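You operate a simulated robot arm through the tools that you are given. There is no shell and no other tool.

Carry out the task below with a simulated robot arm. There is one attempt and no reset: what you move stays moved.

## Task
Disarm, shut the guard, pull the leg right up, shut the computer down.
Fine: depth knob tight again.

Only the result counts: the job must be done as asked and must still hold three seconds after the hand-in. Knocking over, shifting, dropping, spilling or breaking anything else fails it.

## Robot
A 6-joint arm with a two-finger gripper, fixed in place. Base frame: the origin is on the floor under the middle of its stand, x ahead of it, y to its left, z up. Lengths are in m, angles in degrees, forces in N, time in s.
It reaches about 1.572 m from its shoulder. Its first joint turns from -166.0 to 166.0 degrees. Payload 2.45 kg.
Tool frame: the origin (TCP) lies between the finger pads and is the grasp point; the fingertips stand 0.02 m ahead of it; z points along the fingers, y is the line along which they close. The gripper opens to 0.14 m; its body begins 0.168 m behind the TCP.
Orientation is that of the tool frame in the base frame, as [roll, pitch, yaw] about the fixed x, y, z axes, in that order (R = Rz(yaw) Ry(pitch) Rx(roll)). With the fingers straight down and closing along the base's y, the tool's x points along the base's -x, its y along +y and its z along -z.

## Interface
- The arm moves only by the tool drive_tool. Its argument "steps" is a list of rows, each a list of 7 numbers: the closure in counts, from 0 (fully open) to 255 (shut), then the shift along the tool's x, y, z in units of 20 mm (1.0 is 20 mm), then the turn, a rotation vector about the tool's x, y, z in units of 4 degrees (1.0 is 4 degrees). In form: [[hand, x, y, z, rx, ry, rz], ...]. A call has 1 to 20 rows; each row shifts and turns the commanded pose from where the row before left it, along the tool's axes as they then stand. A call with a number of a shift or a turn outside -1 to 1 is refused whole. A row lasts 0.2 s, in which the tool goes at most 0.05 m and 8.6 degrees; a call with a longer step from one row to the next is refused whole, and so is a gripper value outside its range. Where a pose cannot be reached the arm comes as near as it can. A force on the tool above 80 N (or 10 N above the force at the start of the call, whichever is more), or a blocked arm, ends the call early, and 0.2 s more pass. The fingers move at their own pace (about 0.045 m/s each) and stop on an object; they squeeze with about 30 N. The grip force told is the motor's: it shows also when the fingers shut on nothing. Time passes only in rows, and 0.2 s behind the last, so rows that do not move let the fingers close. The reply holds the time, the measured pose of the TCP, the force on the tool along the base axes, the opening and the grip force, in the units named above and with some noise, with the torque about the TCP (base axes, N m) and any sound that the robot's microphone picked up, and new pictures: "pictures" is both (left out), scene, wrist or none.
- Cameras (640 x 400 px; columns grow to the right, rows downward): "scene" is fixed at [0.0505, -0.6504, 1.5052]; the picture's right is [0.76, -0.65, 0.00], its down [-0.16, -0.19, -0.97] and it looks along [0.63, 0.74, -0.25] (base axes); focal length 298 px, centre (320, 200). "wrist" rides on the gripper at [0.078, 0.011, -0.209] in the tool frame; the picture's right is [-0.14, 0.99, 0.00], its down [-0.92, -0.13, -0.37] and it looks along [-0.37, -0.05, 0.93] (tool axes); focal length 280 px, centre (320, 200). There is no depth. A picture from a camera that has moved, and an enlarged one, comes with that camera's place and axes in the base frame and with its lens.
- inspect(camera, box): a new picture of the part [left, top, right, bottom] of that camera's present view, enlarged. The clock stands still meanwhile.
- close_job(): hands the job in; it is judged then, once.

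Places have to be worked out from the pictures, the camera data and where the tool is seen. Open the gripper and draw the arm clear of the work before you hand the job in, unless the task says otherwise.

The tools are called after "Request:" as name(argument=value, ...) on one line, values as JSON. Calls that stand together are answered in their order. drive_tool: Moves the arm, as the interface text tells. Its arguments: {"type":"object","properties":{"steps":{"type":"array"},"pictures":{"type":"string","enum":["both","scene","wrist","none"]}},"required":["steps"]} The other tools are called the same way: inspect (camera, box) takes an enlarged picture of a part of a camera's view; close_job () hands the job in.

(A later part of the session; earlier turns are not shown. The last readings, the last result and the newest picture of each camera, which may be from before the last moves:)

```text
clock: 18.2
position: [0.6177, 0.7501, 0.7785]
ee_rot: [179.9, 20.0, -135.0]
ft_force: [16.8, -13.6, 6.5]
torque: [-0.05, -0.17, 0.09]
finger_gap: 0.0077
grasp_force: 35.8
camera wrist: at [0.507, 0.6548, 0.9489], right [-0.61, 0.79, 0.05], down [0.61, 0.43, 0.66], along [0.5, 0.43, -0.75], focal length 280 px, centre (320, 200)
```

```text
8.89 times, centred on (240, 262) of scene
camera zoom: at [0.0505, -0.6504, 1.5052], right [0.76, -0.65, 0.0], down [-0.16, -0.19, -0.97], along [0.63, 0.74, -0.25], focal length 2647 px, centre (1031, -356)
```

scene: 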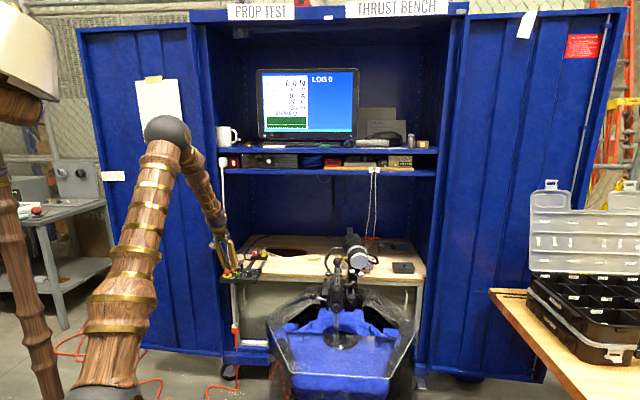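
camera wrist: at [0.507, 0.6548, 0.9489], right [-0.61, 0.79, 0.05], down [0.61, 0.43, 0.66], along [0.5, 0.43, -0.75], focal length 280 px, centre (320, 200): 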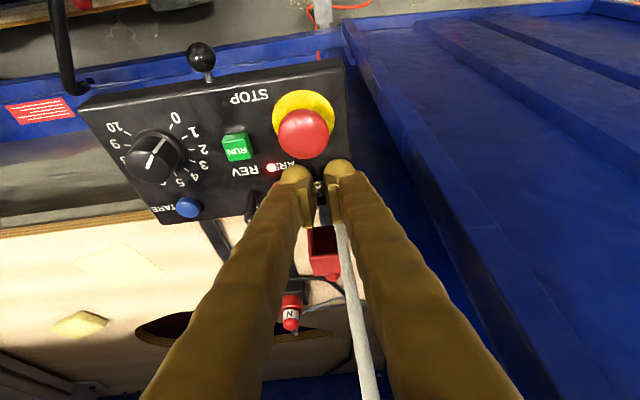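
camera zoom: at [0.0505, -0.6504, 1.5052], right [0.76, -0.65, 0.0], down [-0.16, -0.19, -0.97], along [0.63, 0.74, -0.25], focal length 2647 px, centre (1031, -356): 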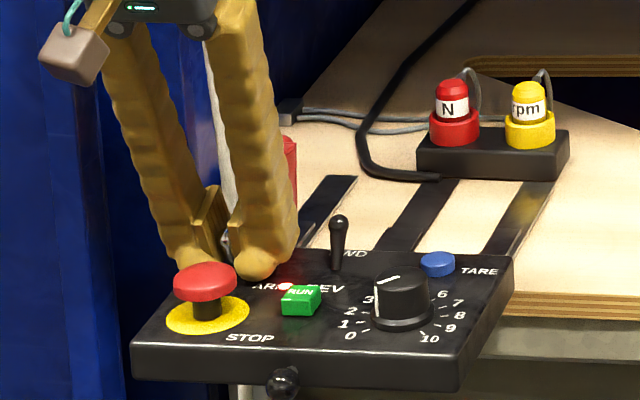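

The box is back exactly where it was (image coordinates match), and the slide drags with only ~2 N. Now I'll pivot the tool about the toggle's base while gripping it, so the toggle swings back with almost no net push on the box.

Request:
drive_tool(steps=[[255, 0, -0.036, 0, 0, 0, 0], [255, -0.119, 0, 0, 0, 1, 0], [255, -0.119, 0, 0, 0, 1, 0], [255, -0.119, 0, 0, 0, 1, 0], [255, -0.119, 0, 0, 0, 1, 0], [255, -0.119, 0, 0, 0, 1, 0]], pictures="both")

Request:
inspect(camera="scene", box=[215, 240, 265, 285])

Request:
inspect(camera="wrist", box=[260, 80, 400, 220])

```text
clock: 19.6
position: [0.6259, 0.7558, 0.7778]
ee_rot: [180.0, -0.2, -135.0]
ft_force: [9.2, -19.2, -16.3]
torque: [-0.1, -0.02, 0.15]
finger_gap: 0.0075
grasp_force: 35.3
camera wrist: at [0.5618, 0.7094, 0.9897], right [-0.6, 0.8, 0.0], down [0.74, 0.56, 0.37], along [0.29, 0.22, -0.93], focal length 280 px, centre (320, 200)
```

scene: 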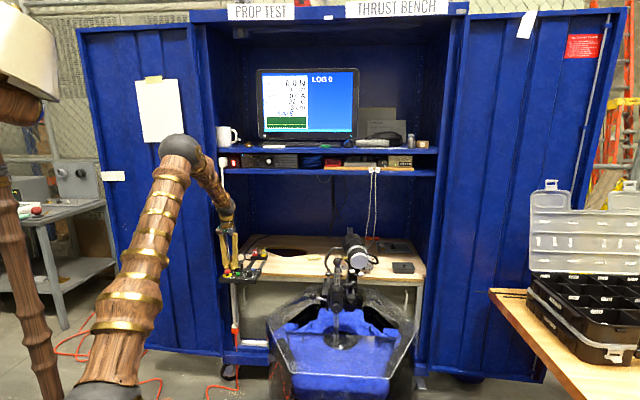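
wrist: 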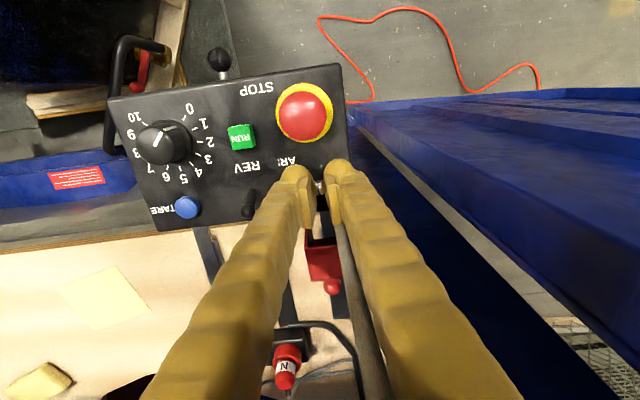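

```text
8.89 times, centred on (240, 262) of scene
camera zoom: at [0.0505, -0.6504, 1.5052], right [0.76, -0.65, 0.0], down [-0.16, -0.19, -0.97], along [0.63, 0.74, -0.25], focal length 2647 px, centre (1031, -356)
```

zoom: 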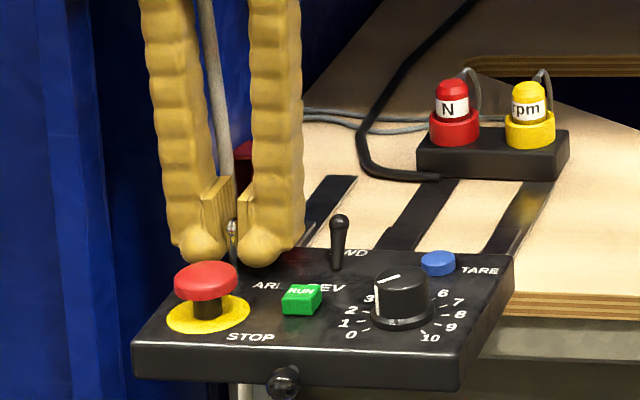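

```text
2.86 times, centred on (330, 150) of wrist
camera zoom: at [0.5618, 0.7094, 0.9897], right [-0.6, 0.8, 0.0], down [0.74, 0.56, 0.37], along [0.29, 0.22, -0.93], focal length 801 px, centre (291, 343)
```

zoom: 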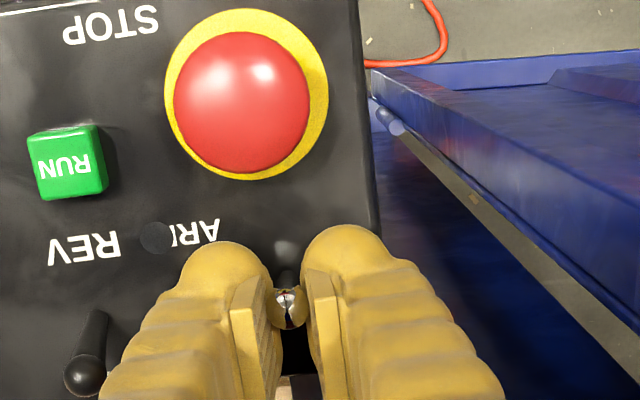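

The ARM lamp has gone out and the box didn't move. I'll pivot a little further to seat the toggle, then release it and check the screen.

Request:
drive_tool(steps=[[255, -0.119, 0, 0, 0, 1, 0], [255, -0.119, 0, 0, 0, 1, 0], [211, 0, 0, 0, 0, 0, 0], [211, 0, 0, 0, 0, 0, 0], [211, 0, 0, 0, 0, 0, 0]], pictures="both")

Request:
inspect(camera="scene", box=[215, 240, 265, 285])

Request:
inspect(camera="scene", box=[255, 65, 365, 140])

Request:
inspect(camera="wrist", box=[260, 80, 400, 220])

```text
clock: 20.0
position: [0.6228, 0.7514, 0.7824]
ee_rot: [179.5, -2.8, -135.9]
ft_force: [-60.9, 51.0, 4.3]
torque: [0.12, 0.43, -0.13]
finger_gap: 0.0111
grasp_force: 38.5
stopped in row 1: the force on the tool passed its limit at 104 N (the readings are from after the stop); the commanded pose is now the measured one
camera wrist: at [0.5672, 0.7101, 0.9957], right [-0.59, 0.81, 0.0], down [0.76, 0.56, 0.32], along [0.26, 0.19, -0.95], focal length 280 px, centre (320, 200)
```

scene: 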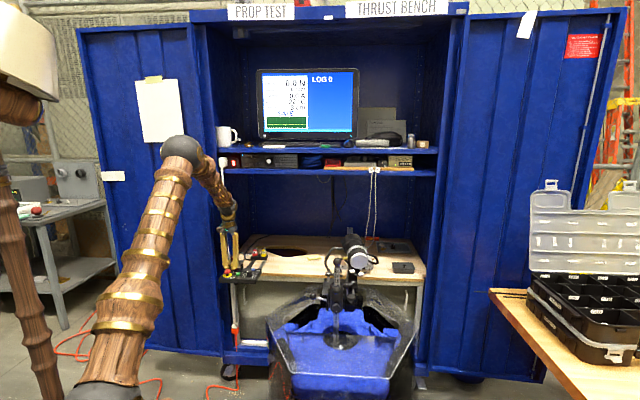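
wrist: 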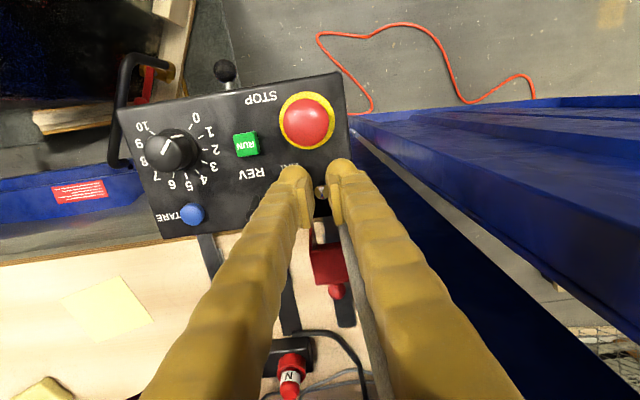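

```text
8.89 times, centred on (240, 262) of scene
camera zoom: at [0.0505, -0.6504, 1.5052], right [0.76, -0.65, 0.0], down [-0.16, -0.19, -0.97], along [0.63, 0.74, -0.25], focal length 2647 px, centre (1031, -356)
```

zoom: 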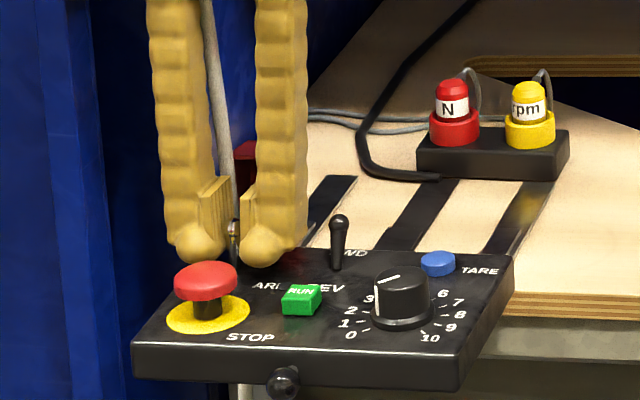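

```text
5.33 times, centred on (310, 102) of scene
camera zoom: at [0.0505, -0.6504, 1.5052], right [0.76, -0.65, 0.0], down [-0.16, -0.19, -0.97], along [0.63, 0.74, -0.25], focal length 1588 px, centre (373, 720)
```

zoom: 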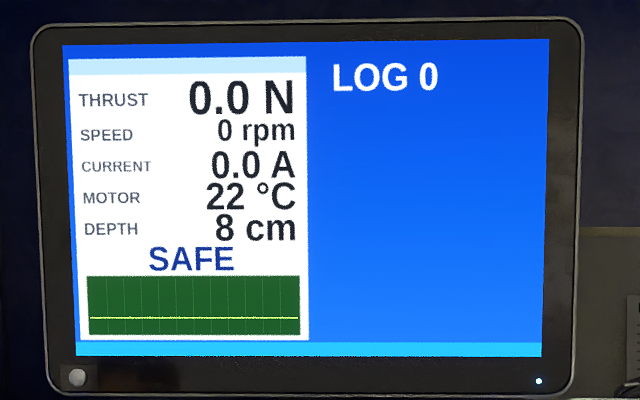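

```text
2.86 times, centred on (330, 150) of wrist
camera zoom: at [0.5672, 0.7101, 0.9957], right [-0.59, 0.81, 0.0], down [0.76, 0.56, 0.32], along [0.26, 0.19, -0.95], focal length 801 px, centre (291, 343)
```

zoom: 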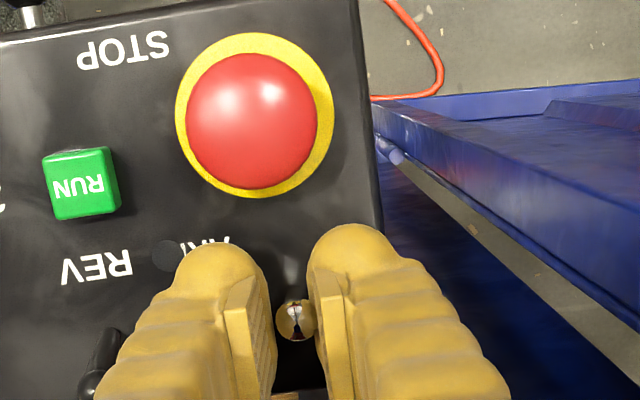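

The screen reads SAFE, but the sideways load jumped, so I'll release the toggle right away without moving.

Request:
drive_tool(steps=[[211, 0, 0, 0, 0, 0, 0], [211, 0, 0, 0, 0, 0, 0], [211, 0, 0, 0, 0, 0, 0]], pictures="wrist")

Request:
inspect(camera="scene", box=[215, 240, 265, 285])

Request:
inspect(camera="wrist", box=[260, 80, 400, 220])

```text
clock: 20.8
position: [0.6247, 0.749, 0.7798]
ee_rot: [179.7, -2.8, -135.7]
ft_force: [0.3, -0.1, 0.2]
torque: [-0.01, 0.03, 0.01]
finger_gap: 0.0243
grasp_force: 0.1
camera wrist: at [0.5688, 0.7099, 0.9946], right [-0.59, 0.8, 0.0], down [0.76, 0.56, 0.32], along [0.26, 0.19, -0.95], focal length 280 px, centre (320, 200)
```

wrist: 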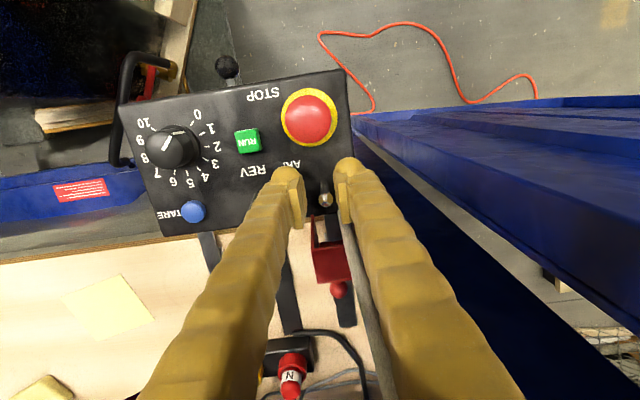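

```text
8.89 times, centred on (240, 262) of scene
camera zoom: at [0.0505, -0.6504, 1.5052], right [0.76, -0.65, 0.0], down [-0.16, -0.19, -0.97], along [0.63, 0.74, -0.25], focal length 2647 px, centre (1031, -356)
```

zoom: 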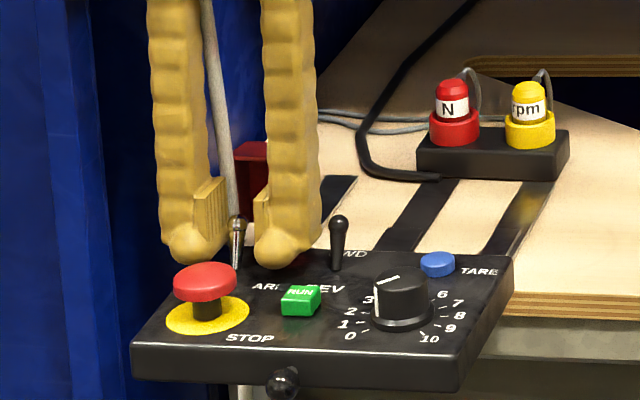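

```text
2.86 times, centred on (330, 150) of wrist
camera zoom: at [0.5688, 0.7099, 0.9946], right [-0.59, 0.8, 0.0], down [0.76, 0.56, 0.32], along [0.26, 0.19, -0.95], focal length 801 px, centre (291, 343)
```

zoom: 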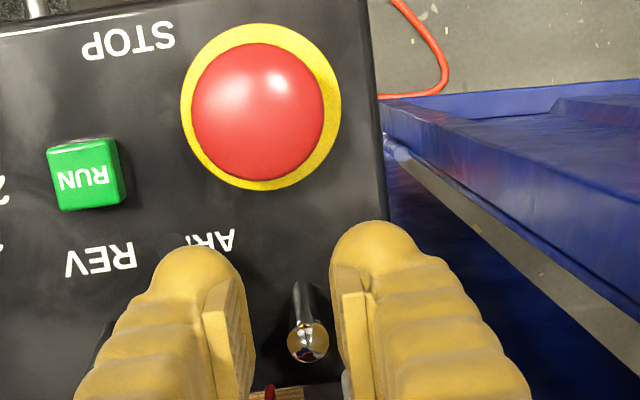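

SAFE is shown, the toggle leans rearward and the box is where it was. Now I'll lift straight off the toggle and move to a clear spot up and to the right, turning the tool so I can reach behind the red cover from its right side (away from the white cord).

Request:
drive_tool(steps=[[211, 0, 0, -1, 0, 0, 0], [211, 0, 0, -1, 0, 0, 0], [211, 0, 0, -1, 0, 0, 0], [211, 0, 0, -1, 0, 0, 0], [211, 0, 0, -1, 0, 0, 0], [255, 0.12, -0.92, -0.75, 0, 0, 0], [255, 0.12, -0.92, -0.75, 0, 0, 0], [255, 0.12, -0.92, -0.75, 0, 0, 0], [255, 0.12, -0.92, -0.75, 0, 0, 0], [255, 0.12, -0.92, -0.75, 0, 0, 0], [255, 0.12, -0.92, -0.75, 0, 0, 0], [255, 0.12, -0.92, -0.75, 0, 0, 0], [255, 0.12, -0.92, -0.75, 0, 0, 0], [255, 0, 0, 0, 0, 0, -1], [255, 0, 0, 0, 0, 0, -1], [255, 0, 0, 0, 0, 0, -1], [255, 0, 0, 0, 0, 0, -1], [255, 0, 0, 0, 0, 0, -1], [255, 0, 0, 0, 0, 0, -1], [255, 0, 0, 0, 0, 0, -1]], pictures="both")

```text
clock: 25.0
position: [0.7217, 0.6402, 0.9986]
ee_rot: [178.4, -2.5, -107.5]
ft_force: [0.6, 0.4, 0.8]
torque: [0.0, 0.03, -0.03]
finger_gap: 0.0
grasp_force: 29.3
camera wrist: at [0.6953, 0.5757, 1.212], right [-0.9, 0.43, 0.02], down [0.41, 0.85, 0.33], along [0.12, 0.3, -0.95], focal length 280 px, centre (320, 200)
```

scene: 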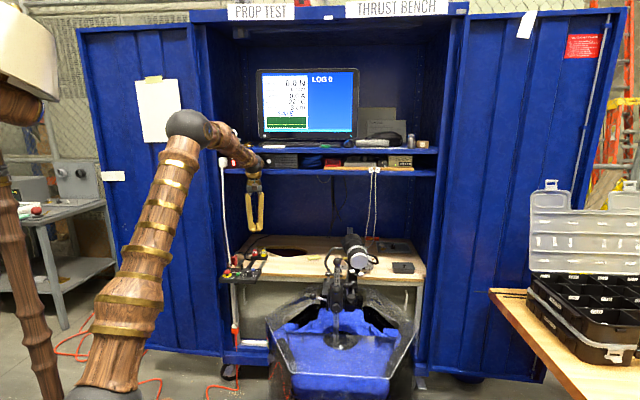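
wrist: 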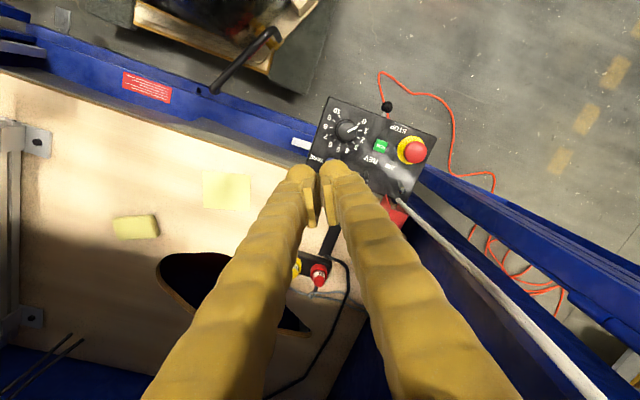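

Clear so far. I'll finish the turn and lean the tool 35° so the body sits to the right while the fingers point left and down.

Request:
drive_tool(steps=[[255, 0, 0, 0, 0, 0, -1], [255, 0, 0, 0, 0, 0, -1], [255, 0, 0, 0, 0, 0, -1], [255, 0, 0, 0, 0, 0, -1], [255, 0, 0, 0, 0, 0, -1], [255, 0, 0, 0, 0, 0, -1], [255, 0, 0, 0, 0, 0, -1], [255, 0, 0, 0, 0, 0, -1], [255, 0, 0, 0, 0, 0, -1], [255, 0, 0, 0, 0, 0, -1], [255, 0, 0, 0, 0, 0, -1], [255, 0, 0, 0, 0, 0, -1], [255, 0, 0, 0, 0, 0, -1], [255, 0, 0, 0, 0, 0, -1], [255, 0, 0, 0, 0, 0, -1], [255, 0, 0, 0, 0, 0, -0.6]], pictures="scene")

Request:
drive_tool(steps=[[255, 0, 0, 0, 0, -1, 0], [255, 0, 0, 0, 0, -1, 0], [255, 0, 0, 0, 0, -1, 0], [255, 0, 0, 0, 0, -1, 0], [255, 0, 0, 0, 0, -1, 0], [255, 0, 0, 0, 0, -1, 0], [255, 0, 0, 0, 0, -1, 0], [255, 0, 0, 0, 0, -1, 0]], pictures="both")

```text
clock: 28.4
position: [0.7203, 0.6403, 0.9985]
ee_rot: [177.0, 0.3, -45.1]
ft_force: [0.4, 0.3, 0.9]
torque: [0.04, -0.01, 0.01]
finger_gap: 0.0
grasp_force: 29.7
```

scene: 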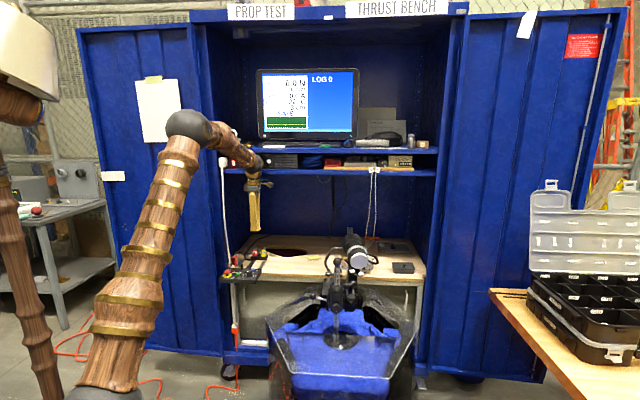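

```text
clock: 30.2
position: [0.7208, 0.6403, 0.9986]
ee_rot: [176.7, 32.2, -46.9]
ft_force: [-0.6, 0.7, -0.6]
torque: [-0.01, -0.04, 0.01]
finger_gap: 0.0
grasp_force: 29.8
camera wrist: at [0.8429, 0.5112, 1.1356], right [-0.78, -0.61, 0.12], down [-0.29, 0.53, 0.8], along [-0.55, 0.59, -0.59], focal length 280 px, centre (320, 200)
```

scene: 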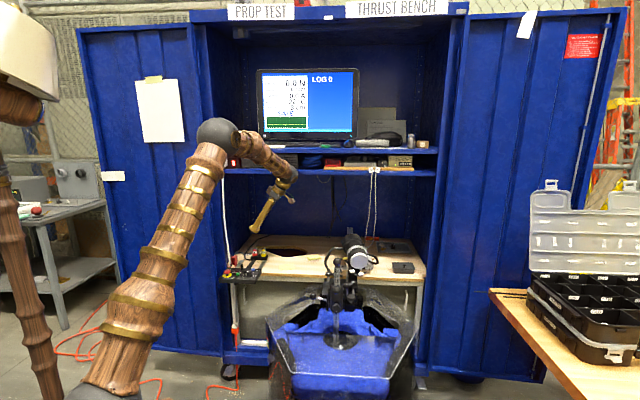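
wrist: 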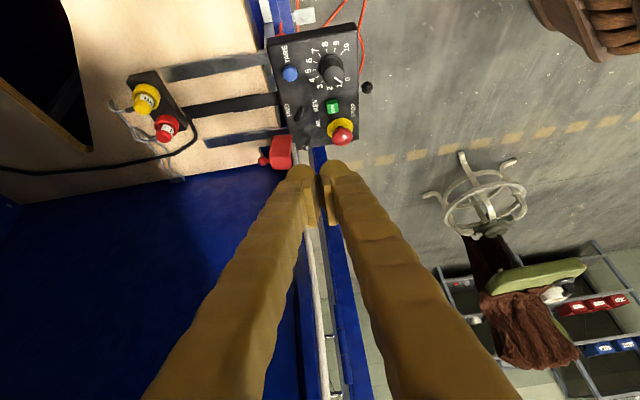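

From the right I see the panel and the red cover with its ball to the rear. I'll zoom to fix the cover's position.

Request:
inspect(camera="wrist", box=[240, 110, 340, 180])

Request:
inspect(camera="scene", box=[221, 248, 261, 278])

```text
5.71 times, centred on (290, 145) of wrist
camera zoom: at [0.8429, 0.5112, 1.1356], right [-0.78, -0.61, 0.12], down [-0.29, 0.53, 0.8], along [-0.55, 0.59, -0.59], focal length 1602 px, centre (491, 514)
```

zoom: 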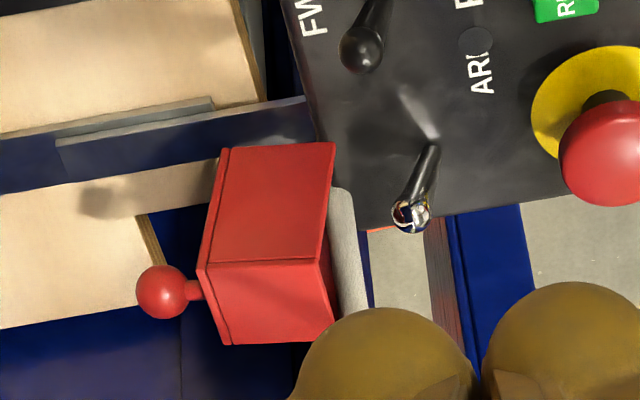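

```text
13.33 times, centred on (241, 263) of scene
camera zoom: at [0.0505, -0.6504, 1.5052], right [0.76, -0.65, 0.0], down [-0.16, -0.19, -0.97], along [0.63, 0.74, -0.25], focal length 3970 px, centre (1373, -640)
```

zoom: 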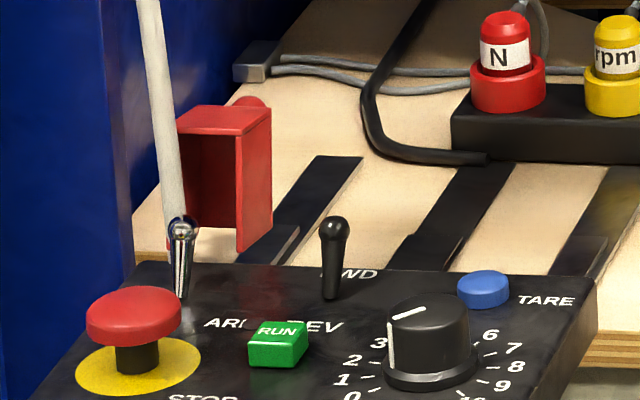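

Using wrist-only triangulation (the scene camera reads slightly low), the cover's ball is near d≈1.05 along the cabinet depth, r≈-0.09, z≈0.80, with the cord just in front-left of it. I'll lean the tool forward 22° to keep the arm out from under the shelf, and move to a point above and behind the cover.

Request:
drive_tool(steps=[[255, 0, 0, 0, 1, 0, 0], [255, 0, 0, 0, 1, 0, 0], [255, 0, 0, 0, 1, 0, 0], [255, 0, 0, 0, 1, 0, 0], [255, 0, 0, 0, 1, 0, 0], [255, 0, 0, 0, 0.5, 0, 0], [255, -0.09, -0.38, 0.9, 0, 0, 0], [255, -0.09, -0.38, 0.9, 0, 0, 0], [255, -0.09, -0.38, 0.9, 0, 0, 0], [255, -0.09, -0.38, 0.9, 0, 0, 0], [255, -0.09, -0.38, 0.9, 0, 0, 0]], pictures="both")

```text
clock: 32.6
position: [0.7362, 0.7194, 0.942]
ee_rot: [-161.4, 32.2, -46.9]
ft_force: [-0.3, 0.0, 0.1]
torque: [0.0, 0.0, -0.01]
finger_gap: 0.0
grasp_force: 29.7
camera wrist: at [0.7961, 0.5427, 1.0655], right [-0.88, -0.43, -0.19], down [-0.39, 0.42, 0.82], along [-0.27, 0.8, -0.54], focal length 280 px, centre (320, 200)
```

scene: 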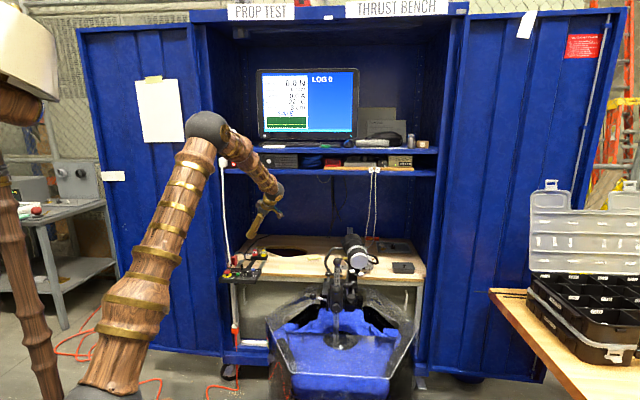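
wrist: 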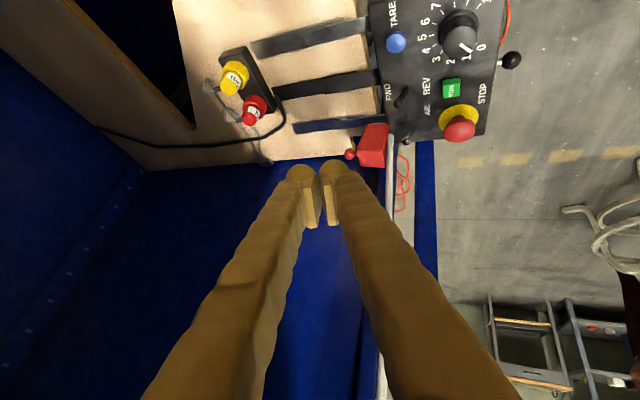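

The fingertips are above and right-rear of the cover with the cord beyond. I'll continue down along the tool axis part way and check.

Request:
drive_tool(steps=[[255, -0.05, -0.3, 0.9, 0, 0, 0], [255, -0.05, -0.3, 0.9, 0, 0, 0], [255, -0.05, -0.3, 0.9, 0, 0, 0], [255, -0.05, -0.3, 0.9, 0, 0, 0], [255, -0.05, -0.3, 0.9, 0, 0, 0], [255, 0, 0, 0.9, 0, 0, 0]], pictures="both")

Request:
inspect(camera="scene", box=[221, 225, 281, 285])

Request:
inspect(camera="wrist", box=[280, 100, 440, 220])

```text
clock: 34.0
position: [0.7454, 0.8023, 0.8655]
ee_rot: [-161.4, 32.1, -47.0]
ft_force: [-0.4, 0.1, -0.2]
torque: [-0.02, 0.01, -0.01]
finger_gap: 0.0
grasp_force: 29.3
camera wrist: at [0.805, 0.6258, 0.9897], right [-0.88, -0.43, -0.19], down [-0.39, 0.42, 0.82], along [-0.27, 0.8, -0.54], focal length 280 px, centre (320, 200)
```

scene: 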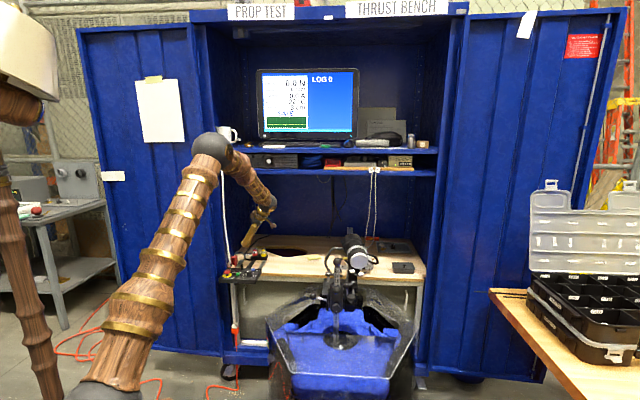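
wrist: 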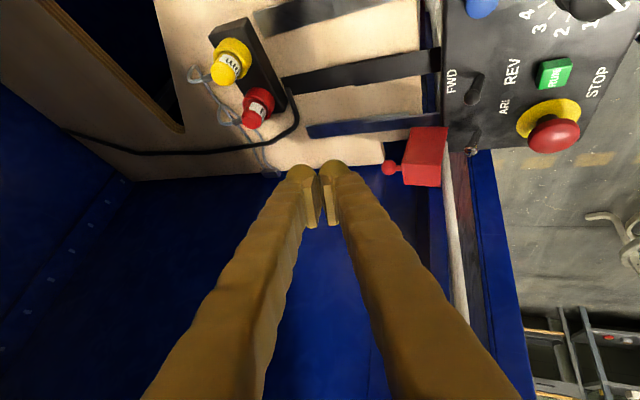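

```text
6.67 times, centred on (251, 255) of scene
camera zoom: at [0.0505, -0.6504, 1.5052], right [0.76, -0.65, 0.0], down [-0.16, -0.19, -0.97], along [0.63, 0.74, -0.25], focal length 1985 px, centre (780, -167)
```

zoom: 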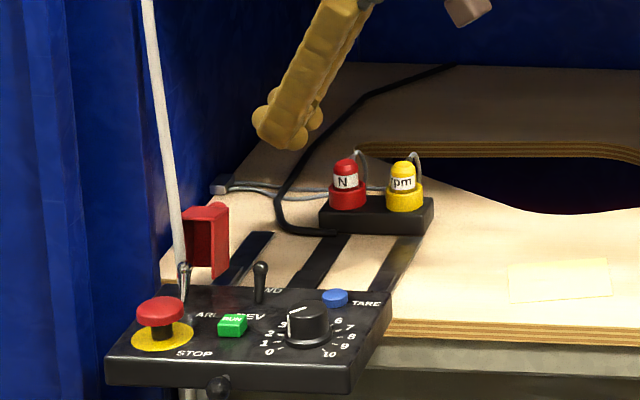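

```text
3.33 times, centred on (360, 160) of wrist
camera zoom: at [0.805, 0.6258, 0.9897], right [-0.88, -0.43, -0.19], down [-0.39, 0.42, 0.82], along [-0.27, 0.8, -0.54], focal length 935 px, centre (187, 333)
```

zoom: 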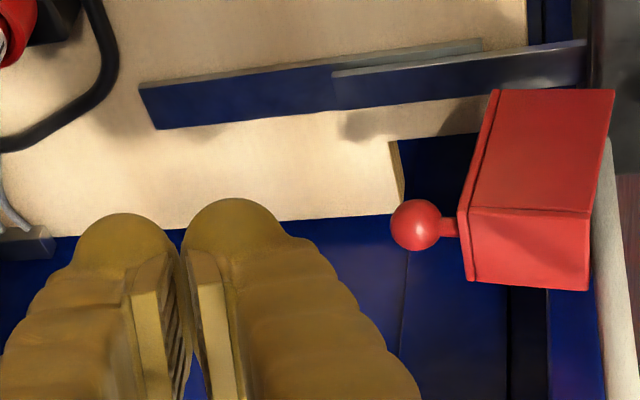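

The ball is confirmed at about (0.680, 0.808, 0.800). I'll go the last 75 mm down so the front finger is just behind the ball.

Request:
drive_tool(steps=[[255, 0, 0, 0.8, 0, 0, 0], [255, 0, 0, 0.8, 0, 0, 0], [255, 0, 0, 0.8, 0, 0, 0], [255, 0, 0, 0.8, 0, 0, 0], [255, 0, 0, 0.5, 0, 0, 0]], pictures="both")

Request:
inspect(camera="scene", box=[221, 225, 281, 285])

Request:
inspect(camera="wrist", box=[280, 80, 440, 200])

```text
clock: 35.2
position: [0.7373, 0.8425, 0.8043]
ee_rot: [-161.4, 32.3, -47.0]
ft_force: [0.4, 0.1, 0.7]
torque: [0.02, -0.03, -0.01]
finger_gap: 0.0
grasp_force: 29.1
camera wrist: at [0.7966, 0.6664, 0.9299], right [-0.88, -0.43, -0.19], down [-0.39, 0.42, 0.82], along [-0.27, 0.8, -0.54], focal length 280 px, centre (320, 200)
```

scene: 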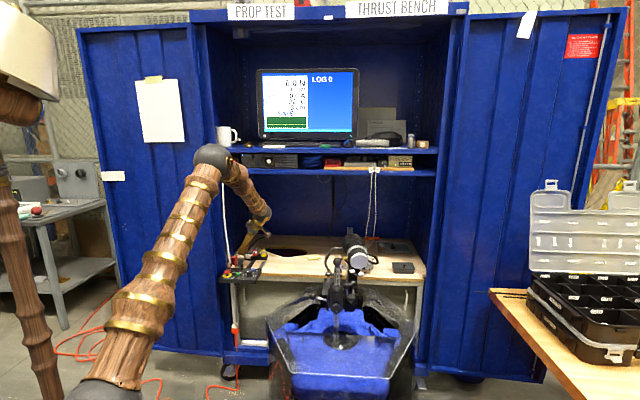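
wrist: 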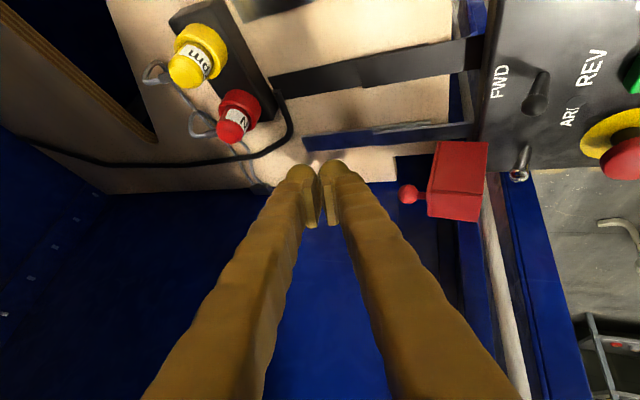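

```text
6.67 times, centred on (251, 255) of scene
camera zoom: at [0.0505, -0.6504, 1.5052], right [0.76, -0.65, 0.0], down [-0.16, -0.19, -0.97], along [0.63, 0.74, -0.25], focal length 1985 px, centre (780, -167)
```

zoom: 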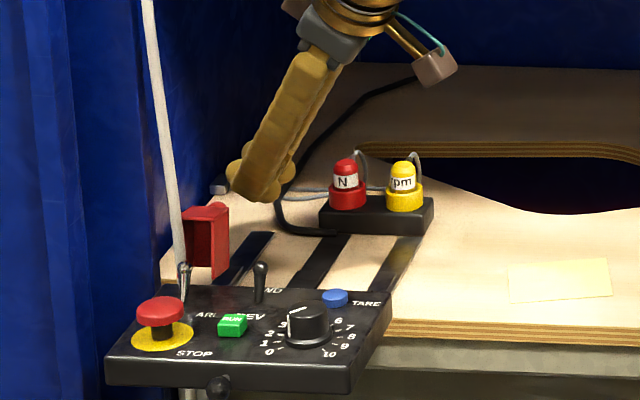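

```text
3.33 times, centred on (360, 140) of wrist
camera zoom: at [0.7966, 0.6664, 0.9299], right [-0.88, -0.43, -0.19], down [-0.39, 0.42, 0.82], along [-0.27, 0.8, -0.54], focal length 935 px, centre (187, 400)
```

zoom: 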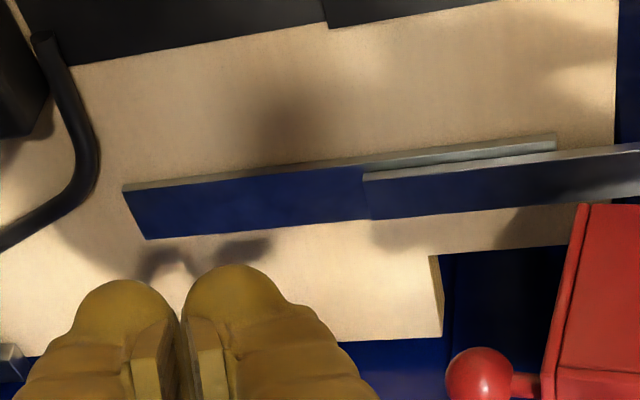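

The front finger is about 25 mm behind the ball and roughly in line with it. I'll ease forward along the cover's arc in small steps and check that the cover swings rather than the box sliding.

Request:
drive_tool(steps=[[255, -0.37, 0.78, -0.36, 0, 0, 0], [255, -0.09, 0.415, -0.33, 0, 0, 0], [255, -0.255, 0.24, -0.535, 0, 0, 0], [255, -0.2, 0.36, -0.49, 0, 0, 0]], pictures="both")

Request:
inspect(camera="scene", box=[221, 225, 281, 285])

Request:
inspect(camera="wrist", box=[280, 100, 440, 220])

```text
clock: 36.2
position: [0.7023, 0.815, 0.8344]
ee_rot: [-161.4, 32.1, -47.1]
ft_force: [-0.5, -0.4, -0.3]
torque: [0.01, 0.0, -0.01]
finger_gap: 0.0001
grasp_force: 29.5
camera wrist: at [0.7608, 0.6402, 0.9578], right [-0.88, -0.43, -0.19], down [-0.39, 0.42, 0.82], along [-0.27, 0.8, -0.54], focal length 280 px, centre (320, 200)
```

scene: 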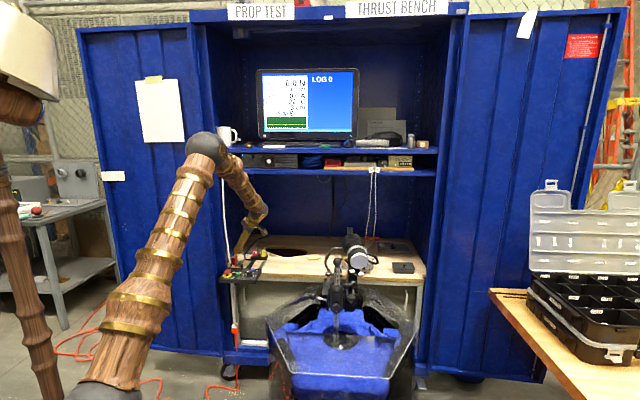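
wrist: 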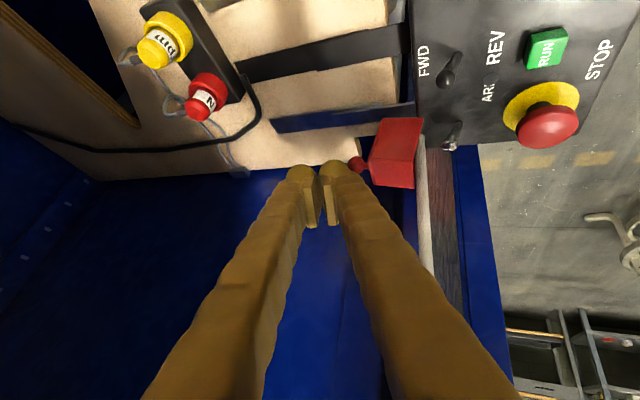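

```text
6.67 times, centred on (251, 255) of scene
camera zoom: at [0.0505, -0.6504, 1.5052], right [0.76, -0.65, 0.0], down [-0.16, -0.19, -0.97], along [0.63, 0.74, -0.25], focal length 1985 px, centre (780, -167)
```

zoom: 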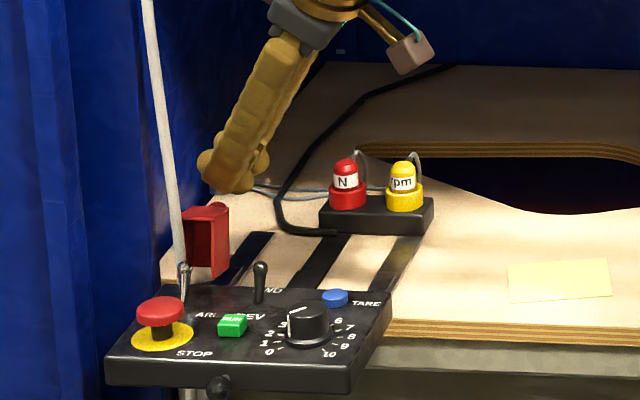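

```text
3.33 times, centred on (360, 160) of wrist
camera zoom: at [0.7608, 0.6402, 0.9578], right [-0.88, -0.43, -0.19], down [-0.39, 0.42, 0.82], along [-0.27, 0.8, -0.54], focal length 935 px, centre (187, 333)
```

zoom: 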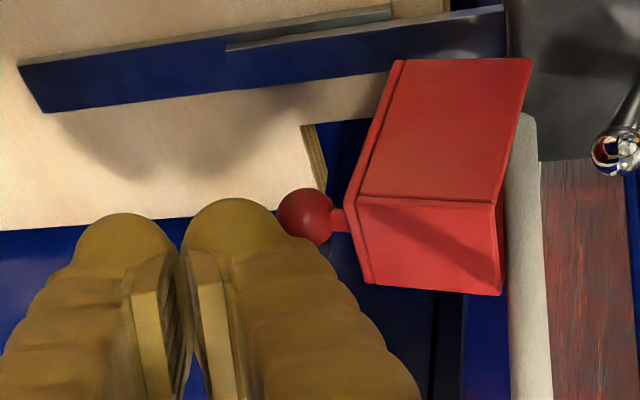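

I rose too early: the fingertip is passing above the ball without contact. I'll step back, lower to the ball's height, and push forward level in small steps.

Request:
drive_tool(steps=[[255, -0.02, -0.7, 0.25, 0, 0, 0], [255, -0.02, -0.7, 0.25, 0, 0, 0], [255, 0.37, 0.19, 0.56, 0, 0, 0], [255, 0.37, 0.19, 0.56, 0, 0, 0], [255, 0.01, 0.28, -0.1, 0, 0, 0], [255, 0.01, 0.28, -0.1, 0, 0, 0], [255, 0.01, 0.28, -0.1, 0, 0, 0]], pictures="both")

Request:
inspect(camera="scene", box=[221, 225, 281, 285])

Request:
inspect(camera="wrist", box=[280, 100, 440, 220])

```text
clock: 37.8
position: [0.71, 0.8248, 0.8055]
ee_rot: [-161.4, 32.2, -47.0]
ft_force: [0.4, 0.2, 0.5]
torque: [0.02, 0.0, 0.02]
finger_gap: 0.0
grasp_force: 29.3
camera wrist: at [0.7688, 0.6483, 0.9294], right [-0.88, -0.43, -0.19], down [-0.39, 0.42, 0.82], along [-0.27, 0.8, -0.54], focal length 280 px, centre (320, 200)
```

scene: 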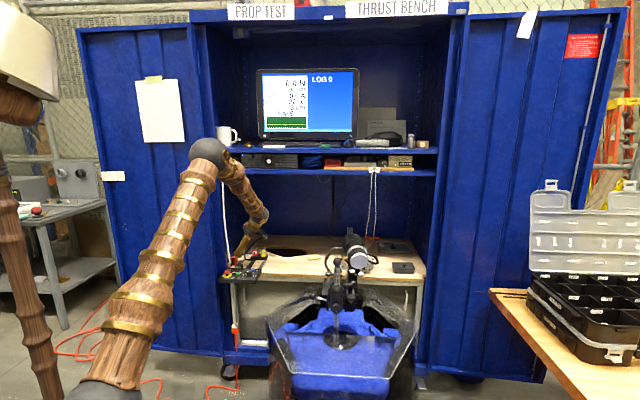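
wrist: 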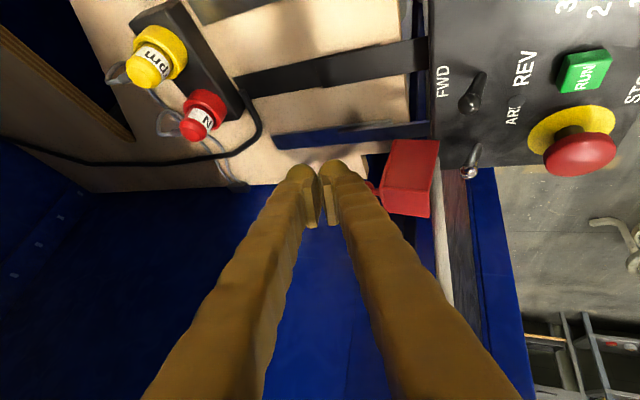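

```text
6.67 times, centred on (251, 255) of scene
camera zoom: at [0.0505, -0.6504, 1.5052], right [0.76, -0.65, 0.0], down [-0.16, -0.19, -0.97], along [0.63, 0.74, -0.25], focal length 1985 px, centre (780, -167)
```

zoom: 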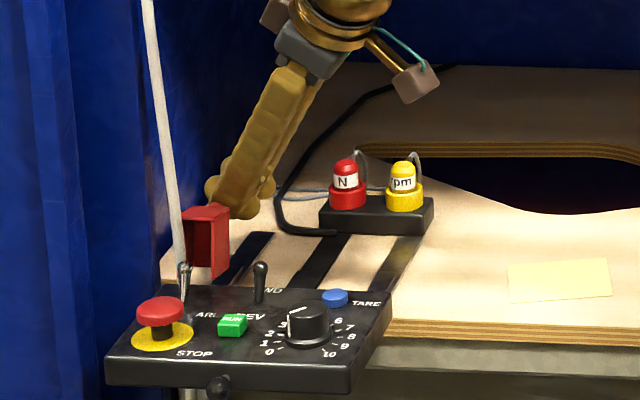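

```text
3.33 times, centred on (360, 160) of wrist
camera zoom: at [0.7688, 0.6483, 0.9294], right [-0.88, -0.43, -0.19], down [-0.39, 0.42, 0.82], along [-0.27, 0.8, -0.54], focal length 935 px, centre (187, 333)
```

zoom: 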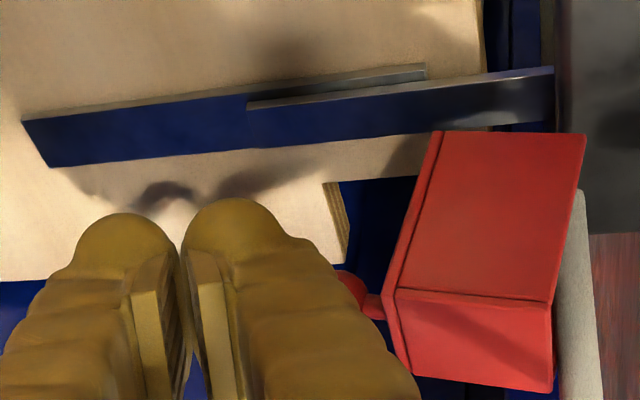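

No contact force yet, though the ball is now just beside the finger's face. I'll continue forward in 4 mm steps and watch.

Request:
drive_tool(steps=[[255, 0.005, 0.19, -0.067, 0, 0, 0], [255, 0.005, 0.19, -0.067, 0, 0, 0], [255, 0.005, 0.19, -0.067, 0, 0, 0]], pictures="wrist")

Request:
inspect(camera="scene", box=[221, 240, 266, 280])

Request:
inspect(camera="wrist", box=[280, 100, 440, 220])

```text
clock: 38.6
position: [0.7057, 0.8182, 0.8112]
ee_rot: [-160.9, 32.2, -46.9]
ft_force: [29.8, 38.3, 34.9]
torque: [0.07, 0.57, -0.64]
finger_gap: 0.0002
grasp_force: 29.5
camera wrist: at [0.762, 0.6408, 0.9344], right [-0.88, -0.43, -0.2], down [-0.39, 0.42, 0.82], along [-0.27, 0.8, -0.53], focal length 280 px, centre (320, 200)
```

wrist: 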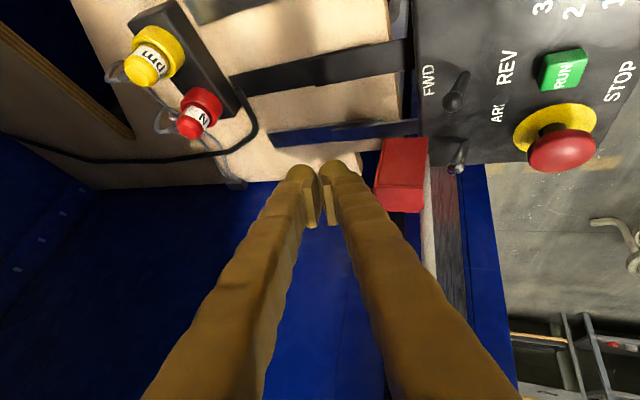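

```text
10.00 times, centred on (244, 260) of scene
camera zoom: at [0.0505, -0.6504, 1.5052], right [0.76, -0.65, 0.0], down [-0.16, -0.19, -0.97], along [0.63, 0.74, -0.25], focal length 2978 px, centre (1085, -400)
```

zoom: 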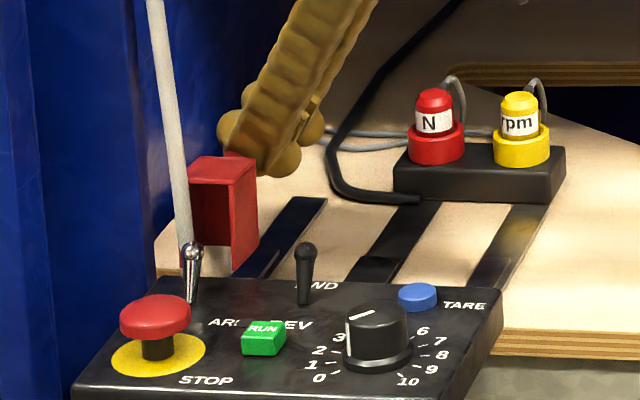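

```text
3.33 times, centred on (360, 160) of wrist
camera zoom: at [0.762, 0.6408, 0.9344], right [-0.88, -0.43, -0.2], down [-0.39, 0.42, 0.82], along [-0.27, 0.8, -0.53], focal length 935 px, centre (187, 333)
```

zoom: 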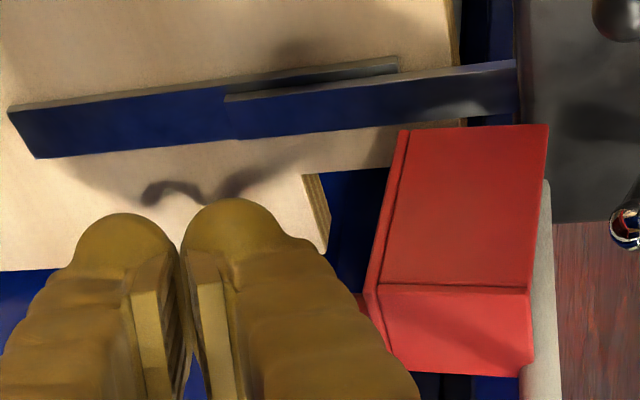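

Now there is firm contact (≈48 N rearward, 35 N upward on the tool): the finger face leans over the ball and presses it along the hinge line. Moving up and forward along the ball's arc should let the contact drag the cover over, so I'll try a few small steps in that direction.

Request:
drive_tool(steps=[[255, -0.105, 0.075, -0.215, 0, 0, 0], [255, -0.105, 0.075, -0.215, 0, 0, 0], [255, -0.105, 0.085, -0.215, 0, 0, 0], [255, -0.105, 0.1, -0.215, 0, 0, 0]], pictures="wrist")

Request:
inspect(camera="scene", box=[221, 240, 266, 280])

Request:
inspect(camera="wrist", box=[280, 100, 440, 220])

```text
clock: 39.6
position: [0.6899, 0.8063, 0.8167]
ee_rot: [-162.2, 32.1, -47.1]
ft_force: [0.2, 0.8, 0.4]
torque: [-0.07, 0.04, 0.0]
finger_gap: 0.0
grasp_force: 29.5
camera wrist: at [0.7496, 0.6301, 0.9409], right [-0.88, -0.44, -0.18], down [-0.38, 0.42, 0.82], along [-0.28, 0.79, -0.54], focal length 280 px, centre (320, 200)
```

wrist: 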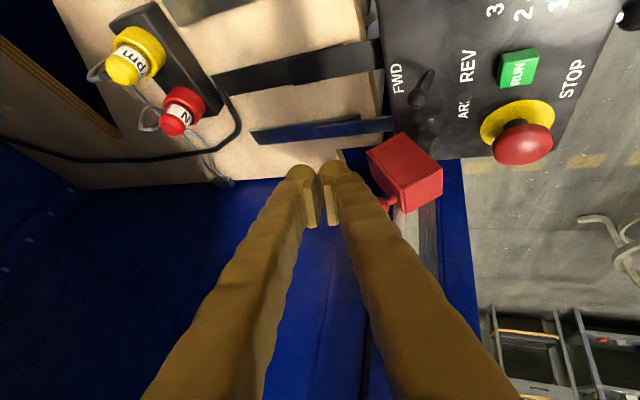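

```text
10.00 times, centred on (244, 260) of scene
camera zoom: at [0.0505, -0.6504, 1.5052], right [0.76, -0.65, 0.0], down [-0.16, -0.19, -0.97], along [0.63, 0.74, -0.25], focal length 2978 px, centre (1085, -400)
```

zoom: 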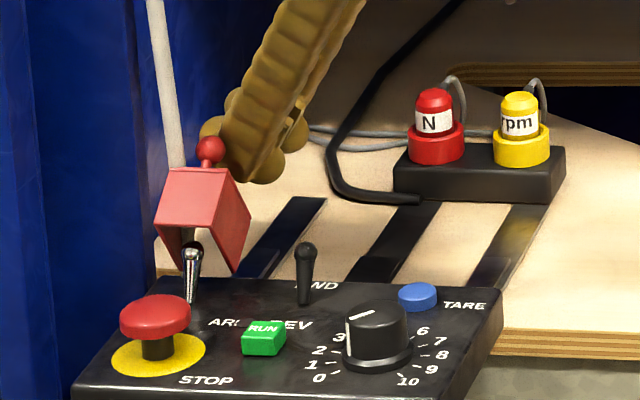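

```text
3.33 times, centred on (360, 160) of wrist
camera zoom: at [0.7496, 0.6301, 0.9409], right [-0.88, -0.44, -0.18], down [-0.38, 0.42, 0.82], along [-0.28, 0.79, -0.54], focal length 935 px, centre (187, 333)
```

zoom: 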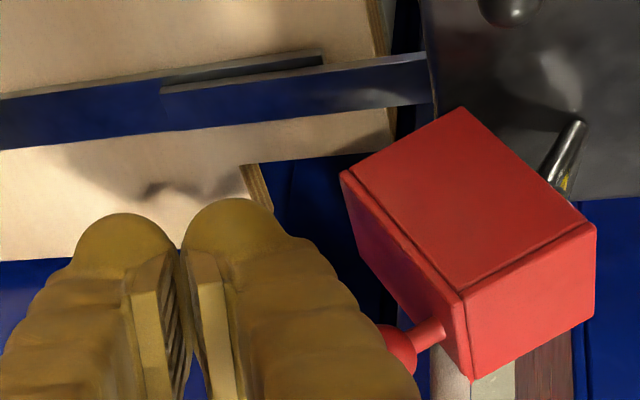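

The cover swung forward about 45° and the box stayed put. I'll keep pushing the ball forward and slightly up until it goes over.

Request:
drive_tool(steps=[[255, -0.045, 0.255, -0.18, 0, 0, 0], [255, -0.045, 0.255, -0.18, 0, 0, 0], [255, -0.045, 0.255, -0.18, 0, 0, 0], [255, -0.045, 0.255, -0.18, 0, 0, 0]], pictures="wrist")

Request:
inspect(camera="scene", box=[221, 240, 266, 280])

Request:
inspect(camera="wrist", box=[280, 100, 440, 220])

```text
clock: 40.6
position: [0.6766, 0.7906, 0.8304]
ee_rot: [-161.3, 32.2, -47.0]
ft_force: [-0.3, -0.4, 0.4]
torque: [-0.03, 0.05, 0.0]
finger_gap: 0.0002
grasp_force: 29.6
camera wrist: at [0.735, 0.6141, 0.9549], right [-0.88, -0.43, -0.19], down [-0.39, 0.42, 0.82], along [-0.27, 0.8, -0.54], focal length 280 px, centre (320, 200)
```

wrist: 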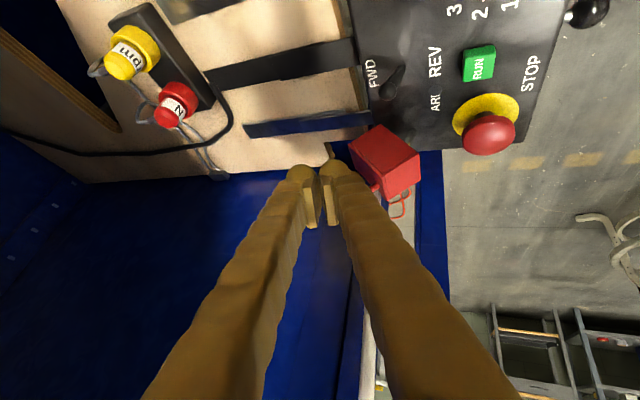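

```text
10.00 times, centred on (244, 260) of scene
camera zoom: at [0.0505, -0.6504, 1.5052], right [0.76, -0.65, 0.0], down [-0.16, -0.19, -0.97], along [0.63, 0.74, -0.25], focal length 2978 px, centre (1085, -400)
```

zoom: 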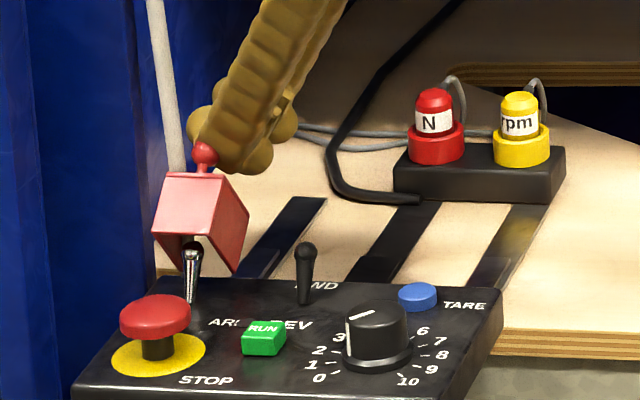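

```text
3.33 times, centred on (360, 160) of wrist
camera zoom: at [0.735, 0.6141, 0.9549], right [-0.88, -0.43, -0.19], down [-0.39, 0.42, 0.82], along [-0.27, 0.8, -0.54], focal length 935 px, centre (187, 333)
```

zoom: 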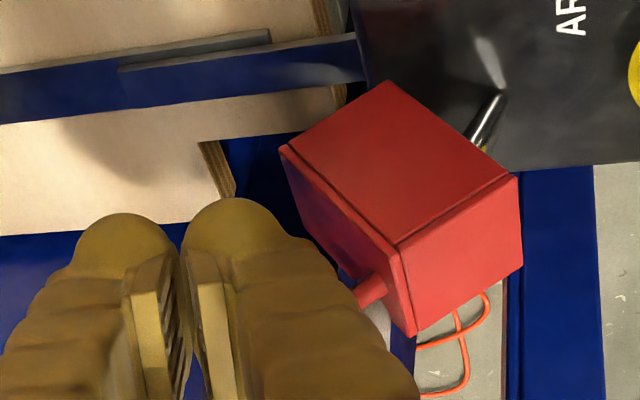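

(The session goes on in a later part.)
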